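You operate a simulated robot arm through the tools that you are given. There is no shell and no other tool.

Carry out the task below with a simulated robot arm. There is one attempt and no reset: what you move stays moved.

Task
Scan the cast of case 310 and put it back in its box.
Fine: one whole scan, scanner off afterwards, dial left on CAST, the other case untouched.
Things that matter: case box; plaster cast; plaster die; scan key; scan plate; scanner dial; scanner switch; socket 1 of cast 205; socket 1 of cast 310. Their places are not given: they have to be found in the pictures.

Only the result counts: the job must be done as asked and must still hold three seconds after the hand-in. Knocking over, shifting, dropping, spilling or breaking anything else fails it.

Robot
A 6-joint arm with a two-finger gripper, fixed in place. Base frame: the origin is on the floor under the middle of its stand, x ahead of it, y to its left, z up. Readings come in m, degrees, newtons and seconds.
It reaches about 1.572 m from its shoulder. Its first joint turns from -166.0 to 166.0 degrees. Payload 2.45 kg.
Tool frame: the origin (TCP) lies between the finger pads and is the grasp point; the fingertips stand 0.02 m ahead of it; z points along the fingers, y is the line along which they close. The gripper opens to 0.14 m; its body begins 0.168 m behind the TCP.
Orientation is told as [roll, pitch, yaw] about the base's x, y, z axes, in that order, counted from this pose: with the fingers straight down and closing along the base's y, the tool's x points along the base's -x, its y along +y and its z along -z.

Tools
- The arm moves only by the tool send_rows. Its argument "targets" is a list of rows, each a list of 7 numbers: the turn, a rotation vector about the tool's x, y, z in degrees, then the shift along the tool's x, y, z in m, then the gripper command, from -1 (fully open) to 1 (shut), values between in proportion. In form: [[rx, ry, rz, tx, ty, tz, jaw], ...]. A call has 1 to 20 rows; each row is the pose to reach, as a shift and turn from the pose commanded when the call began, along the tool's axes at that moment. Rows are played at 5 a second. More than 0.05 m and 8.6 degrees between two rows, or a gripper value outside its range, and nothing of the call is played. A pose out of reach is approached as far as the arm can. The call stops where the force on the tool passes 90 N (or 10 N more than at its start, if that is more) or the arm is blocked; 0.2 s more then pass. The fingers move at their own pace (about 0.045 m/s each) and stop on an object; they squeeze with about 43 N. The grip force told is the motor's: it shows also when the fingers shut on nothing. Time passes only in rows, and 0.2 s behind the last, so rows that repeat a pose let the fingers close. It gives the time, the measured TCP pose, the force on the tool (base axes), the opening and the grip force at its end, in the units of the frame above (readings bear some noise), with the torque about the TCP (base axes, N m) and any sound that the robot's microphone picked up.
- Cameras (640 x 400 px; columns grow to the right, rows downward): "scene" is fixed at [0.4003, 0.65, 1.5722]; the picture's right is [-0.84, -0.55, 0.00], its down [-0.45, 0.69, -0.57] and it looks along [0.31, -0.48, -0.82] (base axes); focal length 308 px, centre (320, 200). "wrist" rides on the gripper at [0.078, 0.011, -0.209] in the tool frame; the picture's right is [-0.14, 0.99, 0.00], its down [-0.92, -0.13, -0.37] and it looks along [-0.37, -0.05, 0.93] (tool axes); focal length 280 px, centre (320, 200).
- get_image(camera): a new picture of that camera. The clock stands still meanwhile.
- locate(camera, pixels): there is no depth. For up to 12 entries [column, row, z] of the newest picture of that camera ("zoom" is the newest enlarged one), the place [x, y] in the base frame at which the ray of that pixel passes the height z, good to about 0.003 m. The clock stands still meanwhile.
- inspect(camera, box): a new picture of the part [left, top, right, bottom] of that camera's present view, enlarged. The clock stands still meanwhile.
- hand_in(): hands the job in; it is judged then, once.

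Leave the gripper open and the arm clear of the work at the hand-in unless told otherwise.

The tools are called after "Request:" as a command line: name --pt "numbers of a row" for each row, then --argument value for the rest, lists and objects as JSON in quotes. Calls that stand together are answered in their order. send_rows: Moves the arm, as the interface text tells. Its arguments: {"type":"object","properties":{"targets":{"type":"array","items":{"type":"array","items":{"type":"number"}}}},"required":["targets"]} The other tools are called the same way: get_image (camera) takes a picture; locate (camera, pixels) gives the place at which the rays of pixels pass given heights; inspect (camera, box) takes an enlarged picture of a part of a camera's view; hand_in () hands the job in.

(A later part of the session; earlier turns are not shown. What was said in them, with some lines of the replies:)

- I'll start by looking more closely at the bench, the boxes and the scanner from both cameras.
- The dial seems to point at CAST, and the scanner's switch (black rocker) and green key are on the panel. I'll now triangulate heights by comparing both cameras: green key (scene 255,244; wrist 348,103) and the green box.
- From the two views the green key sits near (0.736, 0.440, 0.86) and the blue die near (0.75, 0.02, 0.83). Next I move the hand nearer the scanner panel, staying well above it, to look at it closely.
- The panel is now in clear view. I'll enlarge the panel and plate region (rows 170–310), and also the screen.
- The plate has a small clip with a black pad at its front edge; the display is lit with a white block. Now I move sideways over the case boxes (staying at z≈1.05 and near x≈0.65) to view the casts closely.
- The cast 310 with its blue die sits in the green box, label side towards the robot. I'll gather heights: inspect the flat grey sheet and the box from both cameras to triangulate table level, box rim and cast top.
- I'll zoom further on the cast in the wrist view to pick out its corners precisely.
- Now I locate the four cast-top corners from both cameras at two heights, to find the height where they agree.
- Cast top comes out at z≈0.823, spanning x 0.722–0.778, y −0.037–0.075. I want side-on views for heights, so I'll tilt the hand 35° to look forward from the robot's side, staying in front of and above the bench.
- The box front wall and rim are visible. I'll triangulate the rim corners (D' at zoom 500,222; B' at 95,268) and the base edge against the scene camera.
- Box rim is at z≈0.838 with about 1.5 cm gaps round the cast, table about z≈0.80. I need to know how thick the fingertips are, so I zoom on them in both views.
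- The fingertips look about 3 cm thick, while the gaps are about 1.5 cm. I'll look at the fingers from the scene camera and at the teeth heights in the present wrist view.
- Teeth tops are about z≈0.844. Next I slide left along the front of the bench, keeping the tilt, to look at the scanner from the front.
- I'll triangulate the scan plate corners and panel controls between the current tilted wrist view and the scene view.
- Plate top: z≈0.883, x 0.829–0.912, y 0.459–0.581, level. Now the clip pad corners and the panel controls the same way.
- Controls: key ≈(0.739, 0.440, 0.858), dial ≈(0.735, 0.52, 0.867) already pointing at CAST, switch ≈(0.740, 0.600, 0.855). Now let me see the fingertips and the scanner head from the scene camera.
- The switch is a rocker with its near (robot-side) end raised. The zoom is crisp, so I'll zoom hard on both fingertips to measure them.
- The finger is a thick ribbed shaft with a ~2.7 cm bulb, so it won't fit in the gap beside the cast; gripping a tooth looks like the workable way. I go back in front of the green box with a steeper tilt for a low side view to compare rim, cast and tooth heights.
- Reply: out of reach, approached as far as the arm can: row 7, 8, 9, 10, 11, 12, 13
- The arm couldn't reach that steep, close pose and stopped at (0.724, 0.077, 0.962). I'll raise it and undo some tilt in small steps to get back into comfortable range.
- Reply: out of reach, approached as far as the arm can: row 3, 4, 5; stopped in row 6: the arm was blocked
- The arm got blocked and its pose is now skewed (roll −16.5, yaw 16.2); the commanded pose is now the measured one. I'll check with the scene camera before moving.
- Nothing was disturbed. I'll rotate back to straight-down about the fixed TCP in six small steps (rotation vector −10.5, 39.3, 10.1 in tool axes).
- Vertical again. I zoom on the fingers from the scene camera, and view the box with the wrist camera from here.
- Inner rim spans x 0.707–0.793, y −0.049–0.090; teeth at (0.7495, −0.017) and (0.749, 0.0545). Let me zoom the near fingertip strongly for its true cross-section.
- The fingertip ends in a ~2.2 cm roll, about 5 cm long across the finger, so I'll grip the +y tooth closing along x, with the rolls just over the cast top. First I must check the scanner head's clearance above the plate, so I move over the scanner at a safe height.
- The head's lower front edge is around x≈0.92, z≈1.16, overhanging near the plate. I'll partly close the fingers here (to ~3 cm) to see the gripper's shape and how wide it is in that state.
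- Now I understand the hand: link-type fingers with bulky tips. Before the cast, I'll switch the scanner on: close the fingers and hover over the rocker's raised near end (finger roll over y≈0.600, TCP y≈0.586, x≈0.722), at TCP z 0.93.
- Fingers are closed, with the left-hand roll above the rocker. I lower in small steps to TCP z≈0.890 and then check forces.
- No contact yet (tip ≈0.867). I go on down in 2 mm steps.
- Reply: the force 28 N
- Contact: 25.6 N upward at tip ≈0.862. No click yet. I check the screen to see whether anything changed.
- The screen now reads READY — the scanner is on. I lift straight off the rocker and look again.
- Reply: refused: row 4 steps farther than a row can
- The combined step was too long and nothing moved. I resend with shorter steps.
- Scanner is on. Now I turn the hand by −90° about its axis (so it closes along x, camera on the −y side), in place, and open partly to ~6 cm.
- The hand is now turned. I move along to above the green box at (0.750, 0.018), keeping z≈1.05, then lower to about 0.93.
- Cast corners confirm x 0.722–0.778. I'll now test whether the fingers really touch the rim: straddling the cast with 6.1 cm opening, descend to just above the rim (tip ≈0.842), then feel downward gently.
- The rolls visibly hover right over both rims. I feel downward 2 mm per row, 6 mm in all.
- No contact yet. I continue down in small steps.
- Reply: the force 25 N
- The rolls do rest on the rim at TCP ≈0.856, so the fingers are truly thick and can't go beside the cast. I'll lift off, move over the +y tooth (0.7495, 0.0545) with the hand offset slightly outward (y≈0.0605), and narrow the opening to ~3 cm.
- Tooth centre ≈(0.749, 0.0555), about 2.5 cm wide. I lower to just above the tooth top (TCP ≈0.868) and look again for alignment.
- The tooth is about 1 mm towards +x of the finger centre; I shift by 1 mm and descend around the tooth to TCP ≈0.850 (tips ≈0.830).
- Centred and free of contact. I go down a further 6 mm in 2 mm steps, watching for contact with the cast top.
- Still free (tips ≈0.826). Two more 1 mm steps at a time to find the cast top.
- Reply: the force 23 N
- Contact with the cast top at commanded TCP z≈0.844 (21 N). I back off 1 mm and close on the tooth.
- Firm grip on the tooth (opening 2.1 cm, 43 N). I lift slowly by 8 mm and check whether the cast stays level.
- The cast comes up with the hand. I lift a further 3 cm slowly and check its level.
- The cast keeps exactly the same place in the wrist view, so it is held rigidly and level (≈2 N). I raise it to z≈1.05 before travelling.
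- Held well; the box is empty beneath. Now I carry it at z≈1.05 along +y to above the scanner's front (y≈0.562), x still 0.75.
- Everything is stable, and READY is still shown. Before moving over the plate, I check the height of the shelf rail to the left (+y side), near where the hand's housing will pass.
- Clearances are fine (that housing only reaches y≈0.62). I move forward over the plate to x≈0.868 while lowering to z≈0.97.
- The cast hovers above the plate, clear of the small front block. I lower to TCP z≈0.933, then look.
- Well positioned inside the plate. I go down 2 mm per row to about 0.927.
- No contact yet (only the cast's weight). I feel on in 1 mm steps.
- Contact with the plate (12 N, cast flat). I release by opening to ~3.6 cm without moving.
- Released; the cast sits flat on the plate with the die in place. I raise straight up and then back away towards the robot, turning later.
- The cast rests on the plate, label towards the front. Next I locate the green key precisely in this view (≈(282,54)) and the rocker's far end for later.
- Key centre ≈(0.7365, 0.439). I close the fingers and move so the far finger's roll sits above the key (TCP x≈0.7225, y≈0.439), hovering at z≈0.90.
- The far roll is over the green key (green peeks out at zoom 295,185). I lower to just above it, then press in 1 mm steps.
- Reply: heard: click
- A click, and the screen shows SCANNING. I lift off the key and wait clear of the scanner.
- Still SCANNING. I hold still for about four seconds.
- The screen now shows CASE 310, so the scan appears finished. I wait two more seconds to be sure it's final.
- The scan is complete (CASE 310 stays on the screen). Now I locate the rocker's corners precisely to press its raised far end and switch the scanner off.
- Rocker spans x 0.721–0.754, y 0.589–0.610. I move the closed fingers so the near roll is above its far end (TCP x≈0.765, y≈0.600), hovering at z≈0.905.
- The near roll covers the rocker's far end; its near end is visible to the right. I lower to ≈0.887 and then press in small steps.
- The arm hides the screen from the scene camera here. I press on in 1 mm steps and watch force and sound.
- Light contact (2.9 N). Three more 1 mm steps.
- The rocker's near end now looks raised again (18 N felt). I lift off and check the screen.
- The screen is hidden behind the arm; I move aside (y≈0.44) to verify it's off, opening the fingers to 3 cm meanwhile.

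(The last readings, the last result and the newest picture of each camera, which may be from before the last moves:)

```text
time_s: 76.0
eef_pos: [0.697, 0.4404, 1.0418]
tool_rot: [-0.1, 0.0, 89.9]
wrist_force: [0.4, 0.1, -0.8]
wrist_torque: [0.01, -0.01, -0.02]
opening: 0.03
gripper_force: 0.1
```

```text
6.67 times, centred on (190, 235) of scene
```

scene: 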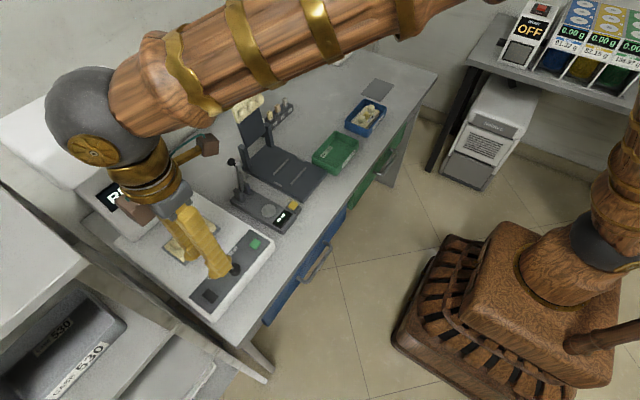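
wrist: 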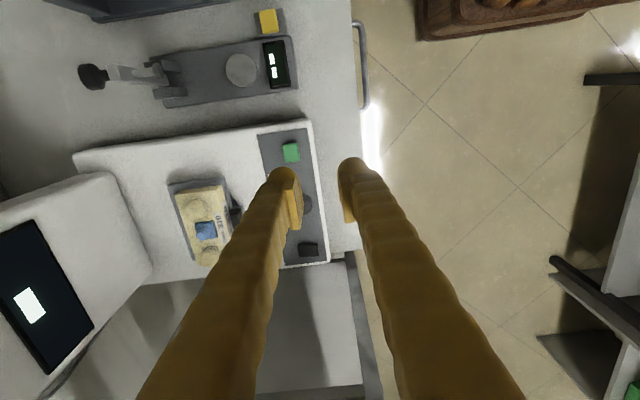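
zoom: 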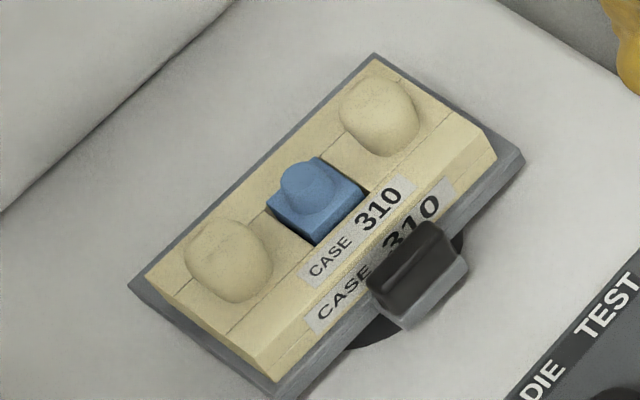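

The screen is back to its off mark, the dial is still on CAST. Now I go back above the cast's +y tooth with the 3 cm opening (TCP ≈(0.868, 0.562)), stopping at z≈0.96 to check alignment.

Request:
send_rows --pt "0 0 0 -0.03 0 0 0.571" --pt "0 0 0 -0.07 -0.01 0 0.571" --pt "0 0 0 -0.105 -0.03 0 0.571" --pt "0 0 0 -0.122 -0.065 0 0.571" --pt "0 0 0 -0.122 -0.105 0.01 0.571" --pt "0 0 0 -0.122 -0.14 0.03 0.571" --pt "0 0 0 -0.122 -0.165 0.05 0.571" --pt "0 0 0 -0.122 -0.173 0.07 0.571" --pt "0 0 0 -0.122 -0.173 0.085 0.571" --pt "0 0 0 -0.122 -0.173 0.085 0.571"

Request:
inspect --camera "wrist" --box '[240, 80, 400, 230]'

Request:
inspect --camera "scene" --box '[130, 190, 230, 270]'

```text
time_s: 78.2
eef_pos: [0.8673, 0.5629, 0.9572]
tool_rot: [0.1, -0.1, 90.0]
wrist_force: [-0.5, -0.7, 0.0]
wrist_torque: [-0.01, 0.03, -0.01]
opening: 0.0301
gripper_force: 0.1
```

```text
2.67 times, centred on (320, 155) of wrist
```

zoom: 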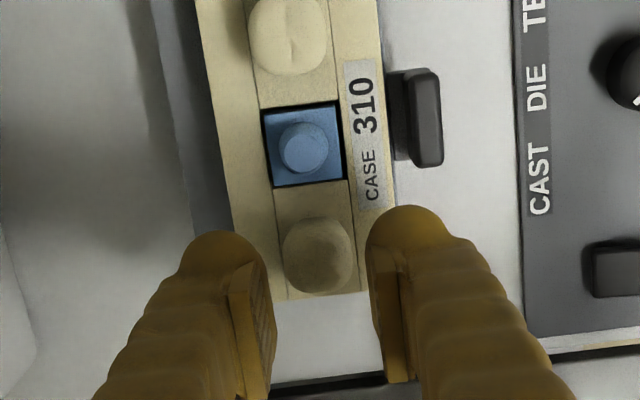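

```text
5.00 times, centred on (180, 230) of scene
```

zoom: 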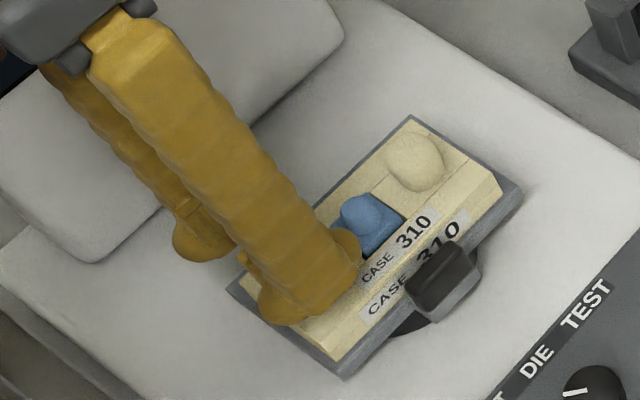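

The tooth is centred between the rolls. I descend to TCP z≈0.926, then check.

Request:
send_rows --pt "0 0 0 0 0 0.008 0.571" --pt "0 0 0 0 0 0.016 0.571" --pt "0 0 0 0 0 0.022 0.571" --pt "0 0 0 0 0 0.027 0.571" --pt "0 0 0 0 0 0.03 0.571"

Request:
inspect --camera "wrist" --box '[240, 30, 400, 220]'

```text
time_s: 79.4
eef_pos: [0.8671, 0.5635, 0.9261]
tool_rot: [-0.1, 0.0, 90.0]
wrist_force: [-0.5, 0.0, 0.4]
wrist_torque: [-0.02, 0.0, 0.03]
opening: 0.0302
gripper_force: 0.0
```

```text
2.11 times, centred on (320, 125) of wrist
```

zoom: 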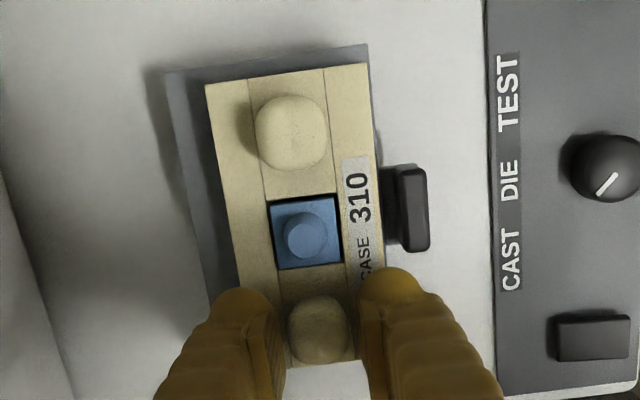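

The cast's place in the view matches the earlier grip within a millimetre or so. I go 1 mm lower and close on the tooth.

Request:
send_rows --pt "0 0 0 0 0 0.001 0.571" --pt "0 0 0 0 0 0.001 0.65" --pt "0 0 0 0 0 0.001 0.75" --pt "0 0 0 0 0 0.001 1" --pt "0 0 0 0 0 0.001 1" --pt "0 0 0 0 0 0.001 1" --pt "0 0 0 0 0 0.001 1"

Request:
inspect --camera "wrist" --box '[240, 30, 400, 220]'

```text
time_s: 81.0
eef_pos: [0.8669, 0.5621, 0.9244]
tool_rot: [0.0, -0.1, 90.1]
wrist_force: [0.0, 0.7, 0.4]
wrist_torque: [-0.01, -0.02, -0.02]
opening: 0.021
gripper_force: 43.2
```

```text
2.11 times, centred on (320, 125) of wrist
```

zoom: 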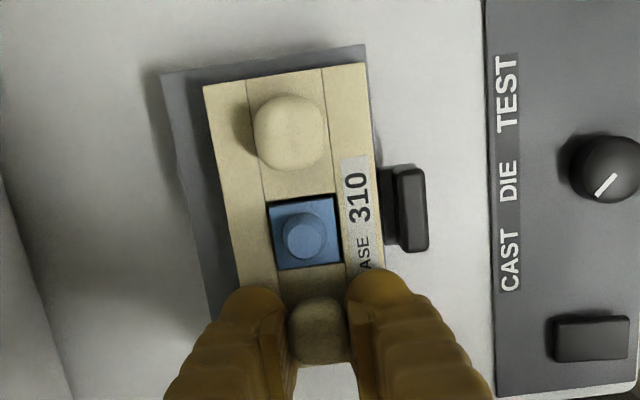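

Gripped again at 2.1 cm, 43 N. I lift slowly off the plate and check.

Request:
send_rows --pt "0 0 0 0 0 -0.002 1" --pt "0 0 0 0 0 -0.005 1" --pt "0 0 0 0 0 -0.01 1" --pt "0 0 0 0 0 -0.018 1" --pt "0 0 0 0 0 -0.03 1" --pt "0 0 0 0 0 -0.045 1" --pt "0 0 0 0 0 -0.045 1"

Request:
inspect --camera "wrist" --box '[240, 30, 400, 220]'

Request:
inspect --camera "scene" --box '[130, 180, 230, 270]'

```text
time_s: 82.6
eef_pos: [0.867, 0.5606, 0.9694]
tool_rot: [0.0, -0.1, 90.0]
wrist_force: [0.4, 0.0, -1.9]
wrist_torque: [0.11, -0.02, -0.02]
opening: 0.0209
gripper_force: 42.9
```

```text
2.11 times, centred on (320, 125) of wrist
```

zoom: 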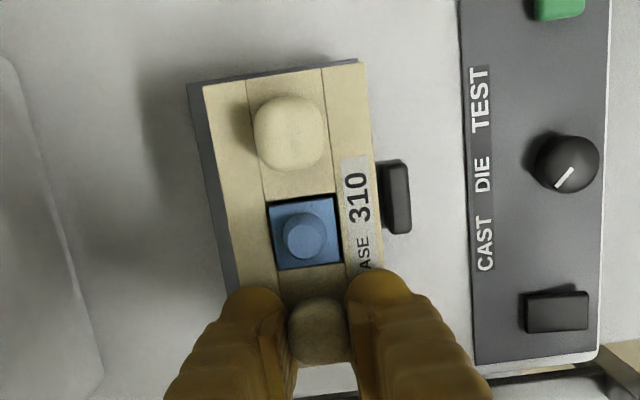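

```text
4.44 times, centred on (180, 225) of scene
```

zoom: 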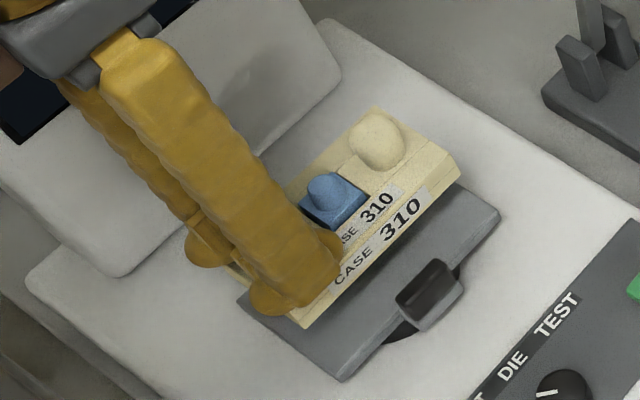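

Held level and clear. I retreat to x≈0.75 at z≈1.05.

Request:
send_rows --pt "0 0 0 0 0.006 -0.015 1" --pt "0 0 0 0 0.022 -0.035 1" --pt "0 0 0 0 0.045 -0.055 1" --pt "0 0 0 0 0.07 -0.07 1" --pt "0 0 0 0 0.093 -0.078 1" --pt "0 0 0 0 0.11 -0.081 1" --pt "0 0 0 0 0.1175 -0.081 1" --pt "0 0 0 0 0.1175 -0.081 1"

Request:
inspect --camera "wrist" --box '[240, 30, 400, 220]'

```text
time_s: 84.4
eef_pos: [0.7506, 0.5618, 1.0503]
tool_rot: [0.0, 0.0, 89.9]
wrist_force: [-0.1, 0.5, -2.5]
wrist_torque: [0.13, -0.02, 0.02]
opening: 0.021
gripper_force: 43.0
```

```text
2.11 times, centred on (320, 125) of wrist
```

zoom: 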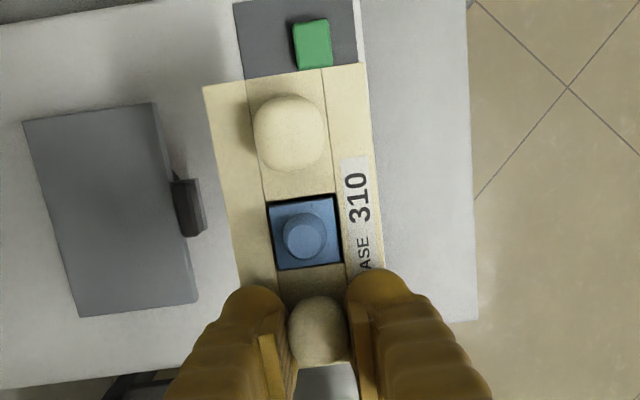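

Good. Now I carry it back along −y to above the green box (TCP y≈0.0605) at z≈1.05.

Request:
send_rows --pt "0 0 0 0.012 0 0 1" --pt "0 0 0 0.036 0 0 1" --pt "0 0 0 0.066 0 0 1" --pt "0 0 0 0.096 0 0 1" --pt "0 0 0 0.126 0 0 1" --pt "0 0 0 0.156 0 0 1" --pt "0 0 0 0.186 0 0 1" --pt "0 0 0 0.216 0 0 1" --pt "0 0 0 0.246 0 0 1" --pt "0 0 0 0.276 0 0 1" --pt "0 0 0 0.306 0 0 1" --pt "0 0 0 0.336 0 0 1" --pt "0 0 0 0.366 0 0 1" --pt "0 0 0 0.396 0 0 1" --pt "0 0 0 0.426 0 0 1" --pt "0 0 0 0.456 0 0 1" --pt "0 0 0 0.482 0 0 1" --pt "0 0 0 0.496 0 0 1" --pt "0 0 0 0.5015 0 0 1" --pt "0 0 0 0.5015 0 0 1"

Request:
get_image --camera "scene"

Request:
inspect --camera "wrist" --box '[220, 20, 420, 220]'

```text
time_s: 88.6
eef_pos: [0.7502, 0.0602, 1.0505]
tool_rot: [0.1, 0.0, 90.0]
wrist_force: [0.9, 0.2, -2.4]
wrist_torque: [0.09, -0.02, 0.04]
opening: 0.0207
gripper_force: 43.2
```

```text
taken
```

scene: 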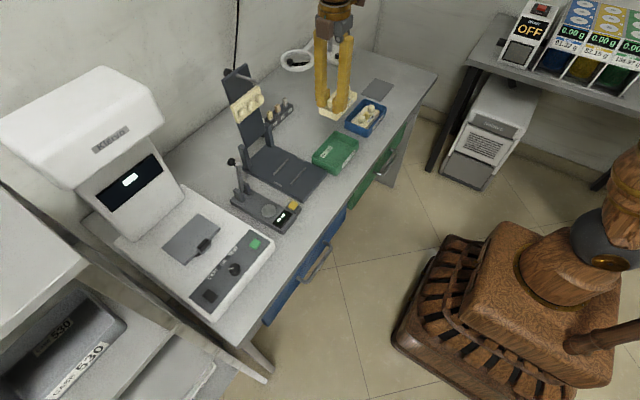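

```text
2.00 times, centred on (320, 120) of wrist
```

zoom: 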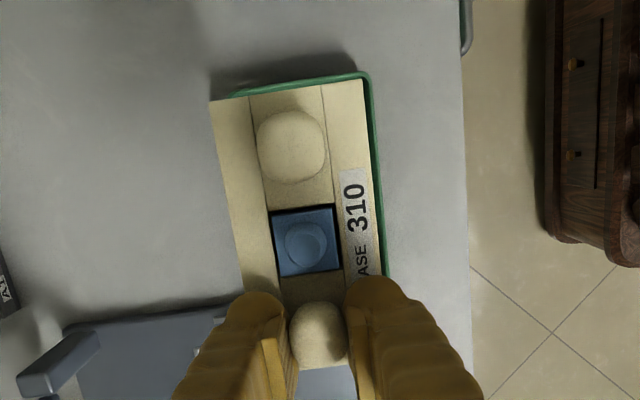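

The screen shows the off mark. I lower the cast to just above the rim (TCP z≈0.893) and check its alignment with the box.

Request:
send_rows --pt "0 0 0 0 0 0.015 1" --pt "0 0 0 0 0 0.04 1" --pt "0 0 0 0 0 0.07 1" --pt "0 0 0 0 0 0.1 1" --pt "0 0 0 0 0 0.13 1" --pt "0 0 0 0 0 0.15 1" --pt "0 0 0 0 0 0.157 1" --pt "0 0 0 0 0 0.157 1"

Request:
inspect --camera "scene" --box '[300, 105, 380, 170]'

Request:
inspect --camera "wrist" --box '[220, 20, 420, 220]'

```text
time_s: 90.4
eef_pos: [0.75, 0.0614, 0.8947]
tool_rot: [0.0, 0.0, 90.0]
wrist_force: [-0.2, -0.3, -2.6]
wrist_torque: [0.1, -0.02, 0.0]
opening: 0.0208
gripper_force: 43.3
```

```text
6.15 times, centred on (340, 138) of scene
```

zoom: 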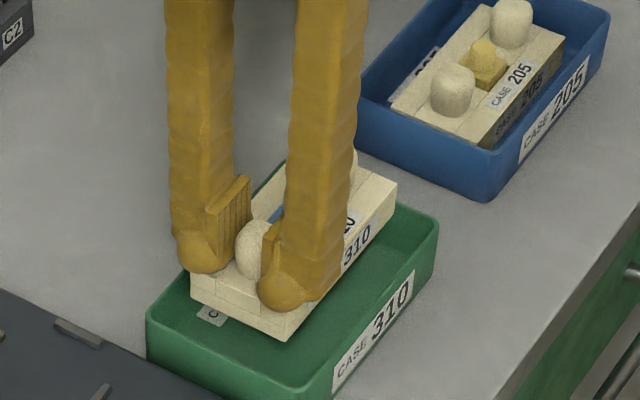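

```text
2.00 times, centred on (320, 120) of wrist
```

zoom: 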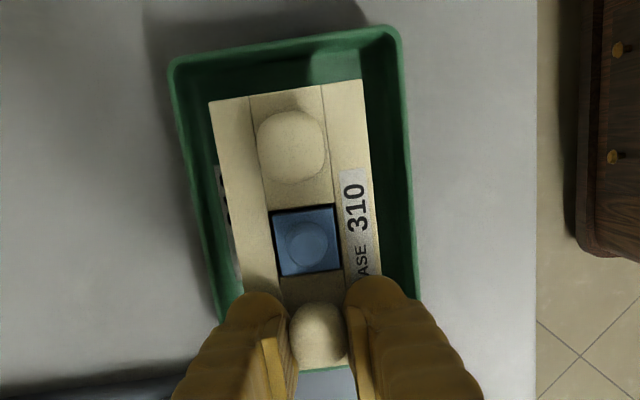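

Well aligned over the box. I lower into it slowly, to TCP z≈0.850.

Request:
send_rows --pt "0 0 0 0 0 0.005 1" --pt "0 0 0 0 0 0.011 1" --pt "0 0 0 0 0 0.017 1" --pt "0 0 0 0 0 0.023 1" --pt "0 0 0 0 0 0.029 1" --pt "0 0 0 0 0 0.035 1" --pt "0 0 0 0 0 0.039 1" --pt "0 0 0 0 0 0.043 1"

Request:
inspect --camera "scene" --box '[300, 115, 380, 175]'

Request:
inspect --camera "wrist" --box '[220, 20, 420, 220]'

```text
time_s: 92.2
eef_pos: [0.751, 0.061, 0.8507]
tool_rot: [0.0, -0.1, 90.0]
wrist_force: [0.9, 0.7, -2.8]
wrist_torque: [0.09, 0.02, -0.02]
opening: 0.021
gripper_force: 42.7
```

```text
6.67 times, centred on (340, 145) of scene
```

zoom: 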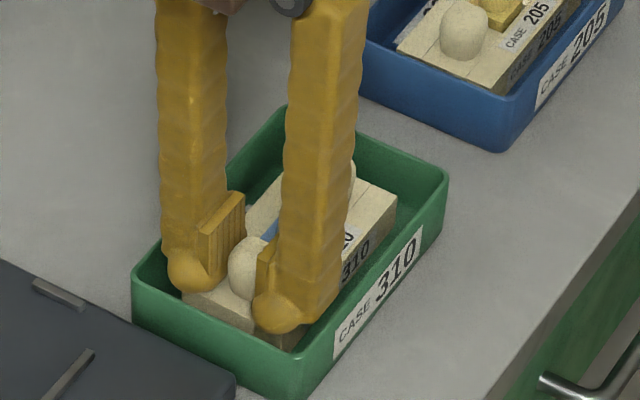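

```text
2.00 times, centred on (320, 120) of wrist
```

zoom: 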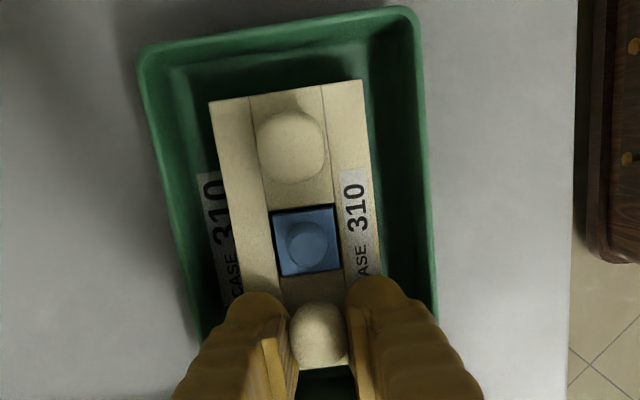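

No contact with the walls. I lower the last few millimetres, 1 mm per row.

Request:
send_rows --pt "0 0 0 0 0 0.001 1" --pt "0 0 0 0 0 0.002 1" --pt "0 0 0 0 0 0.003 1"

```text
time_s: 93.0
eef_pos: [0.7506, 0.0604, 0.847]
tool_rot: [0.0, -0.1, 90.1]
wrist_force: [-0.8, 0.3, -2.5]
wrist_torque: [0.04, 0.0, 0.04]
opening: 0.021
gripper_force: 42.7
```

Request:
send_rows --pt "0 0 0 0 0 0.001 1" --pt "0 0 0 0 0 0.002 1"

```text
time_s: 93.6
eef_pos: [0.7501, 0.0605, 0.8466]
tool_rot: [0.0, 0.0, 90.0]
wrist_force: [-2.1, 2.6, 18.2]
wrist_torque: [-1.11, 0.05, -0.08]
opening: 0.0208
gripper_force: 42.9
```

The cast is on the box floor (18 N). I release: open only to 3.0 cm so the fingers don't touch the walls.

Request:
send_rows --pt "0 0 0 0 0 -0.001 0.9" --pt "0 0 0 0 0 -0.001 0.7" --pt "0 0 0 0 0 -0.001 0.571" --pt "0 0 0 0 0 -0.001 0.571" --pt "0 0 0 0 0 -0.001 0.571"

Request:
inspect --camera "wrist" --box '[220, 20, 420, 220]'

Request:
inspect --camera "scene" --box '[300, 115, 380, 175]'

```text
time_s: 94.8
eef_pos: [0.7492, 0.0615, 0.8466]
tool_rot: [0.0, 0.1, 90.0]
wrist_force: [-0.1, 0.0, 0.6]
wrist_torque: [-0.01, -0.01, 0.02]
opening: 0.0301
gripper_force: 0.0
```

```text
2.00 times, centred on (320, 120) of wrist
```

zoom: 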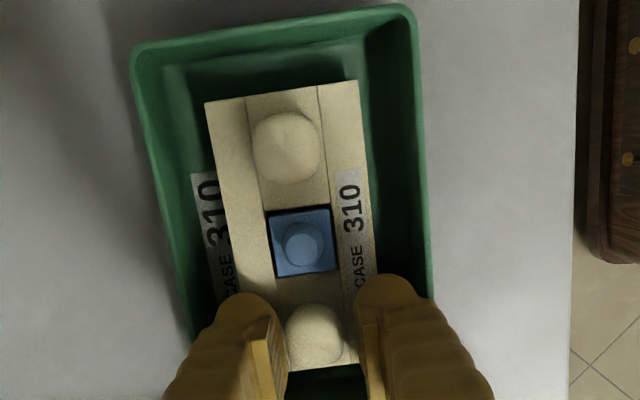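

```text
6.67 times, centred on (340, 145) of scene
```

zoom: 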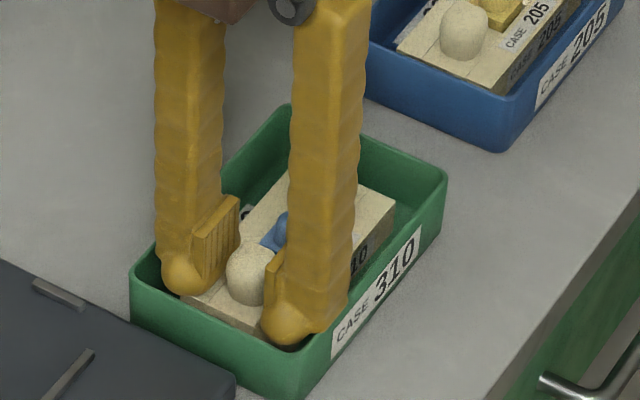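

Released, cast lying flat in its box. I raise the fingers straight up and clear, then open fully.

Request:
send_rows --pt "0 0 0 0 0 -0.003 0.571" --pt "0 0 0 0 0 -0.008 0.571" --pt "0 0 0 0 0 -0.016 0.571" --pt "0 0 0 0 0 -0.028 0.571" --pt "0 0 0 0 0 -0.05 0.571" --pt "0 0 0 0 0 -0.085 0.571" --pt "0 0 0 0 0 -0.125 0.571" --pt "0 0 0 0 0 -0.165 0" --pt "0 0 0 0 0.03 -0.2 -1" --pt "0 0 0 0 0.06 -0.22 -1" --pt "0 0 0 0 0.06 -0.22 -1" --pt "0 0 0 0 0.06 -0.22 -1" --pt "0 0 0 0 0.06 -0.22 -1" --pt "0 0 0 0 0.06 -0.22 -1"

Request:
get_image --camera "scene"

Request:
inspect --camera "scene" --box '[300, 90, 400, 170]'

Request:
get_image --camera "wrist"

Request:
inspect --camera "scene" --box '[60, 130, 300, 310]'

```text
time_s: 97.8
eef_pos: [0.6928, 0.0603, 1.0664]
tool_rot: [0.1, 0.0, 89.9]
wrist_force: [0.5, -0.4, 0.2]
wrist_torque: [0.0, 0.04, -0.02]
opening: 0.1402
gripper_force: 0.1
```

```text
taken
```

scene: 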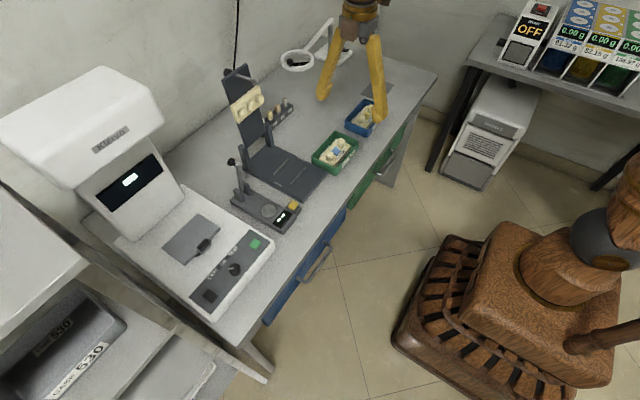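

```text
5.00 times, centred on (350, 130) of scene
```

zoom: 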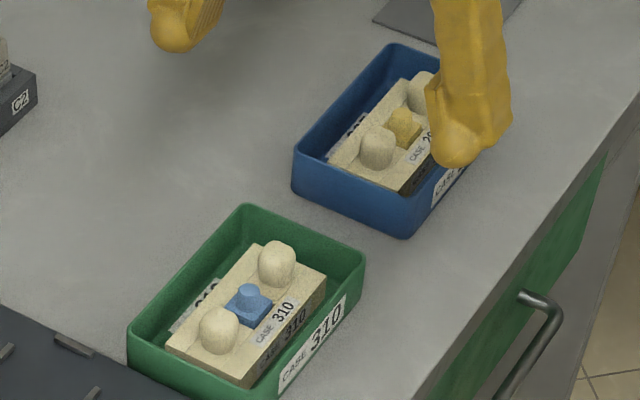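

```text
taken
```

wrist: 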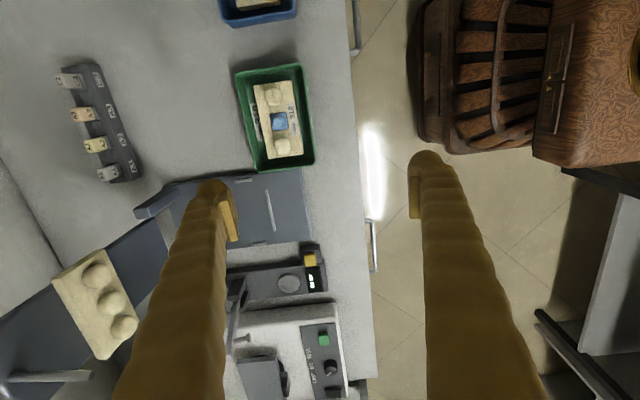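

```text
2.22 times, centred on (180, 220) of scene
```

zoom: 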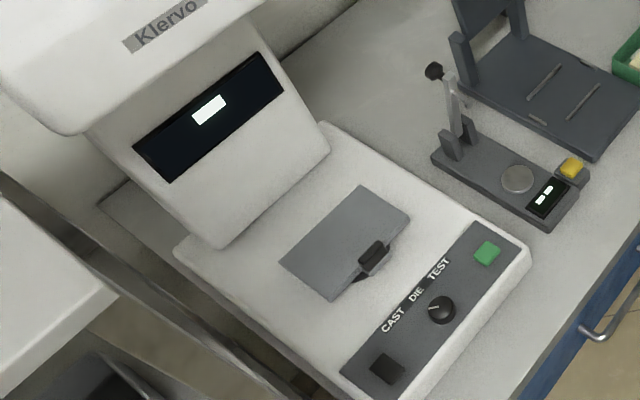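

Cast 310 with its die is back in the green box, the plate is empty, scanner off. A last close look at dial, switch and box before handing in, while raising the hand further.

Request:
send_rows --pt "0 0 0 0 0 -0.03 -1" --pt "0 0 0 0 0 -0.07 -1" --pt "0 0 0 0 0 -0.1 -1" --pt "0 0 0 0 0 -0.1 -1"

Request:
inspect --camera "scene" --box '[195, 225, 275, 315]'

Request:
inspect --camera "scene" --box '[305, 125, 369, 175]'

Request:
inspect --camera "scene" --box '[330, 90, 400, 140]'

```text
time_s: 98.8
eef_pos: [0.6921, 0.0574, 1.1672]
tool_rot: [0.0, 0.0, 90.0]
wrist_force: [-0.6, 0.2, 0.2]
wrist_torque: [0.04, 0.03, 0.0]
opening: 0.14
gripper_force: 0.1
```

```text
4.44 times, centred on (235, 270) of scene
```

zoom: 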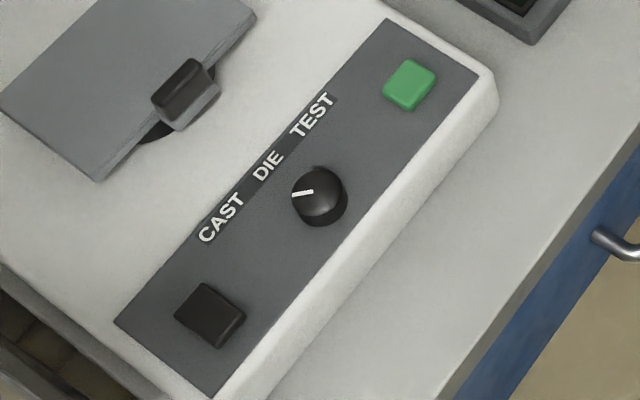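

```text
8.00 times, centred on (337, 150) of scene
```

zoom: 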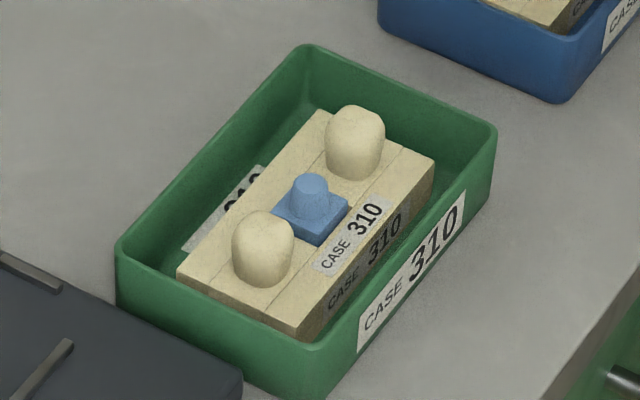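

```text
8.00 times, centred on (365, 115) of scene
```

zoom: 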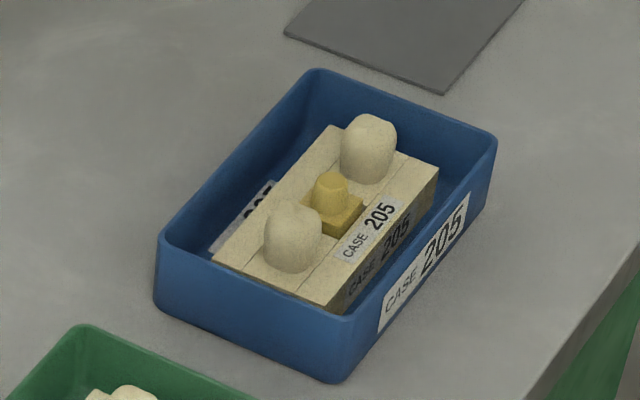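

Everything is as asked: cast 310 with its die is in its box, one scan was completed, the scanner is off, the dial points at CAST, and case 205 is untouched. The gripper is open and the arm is clear, so I hand in.

Request:
hand_in

```text
The job is handed in.
```

I scanned the cast of case 310 and put it back in its green box, then handed the job in. I haven't been told how it was judged.

- **Scan:** I pressed the scan key once. The screen went from SCANNING to CASE 310 and stayed there.
- **Scanner:** It is off again; the screen is back to the mark it showed before I switched it on. The dial was already on CAST and I did not touch it.
- **Cast and box:** The cast lies flat in its box with the blue die still in place. The box has not visibly moved. The fingers were too thick to fit beside the cast, so I lifted it by one tooth. While testing that fit I pressed on the box rim with about 24 N.
- **Other case:** I did not touch case 205, and it looks the same as at the start.

Early on, one arm move went out of reach and the arm stopped. I checked the pictures before going on, and nothing had been disturbed. At hand-in the gripper was open and the arm was clear of the work.
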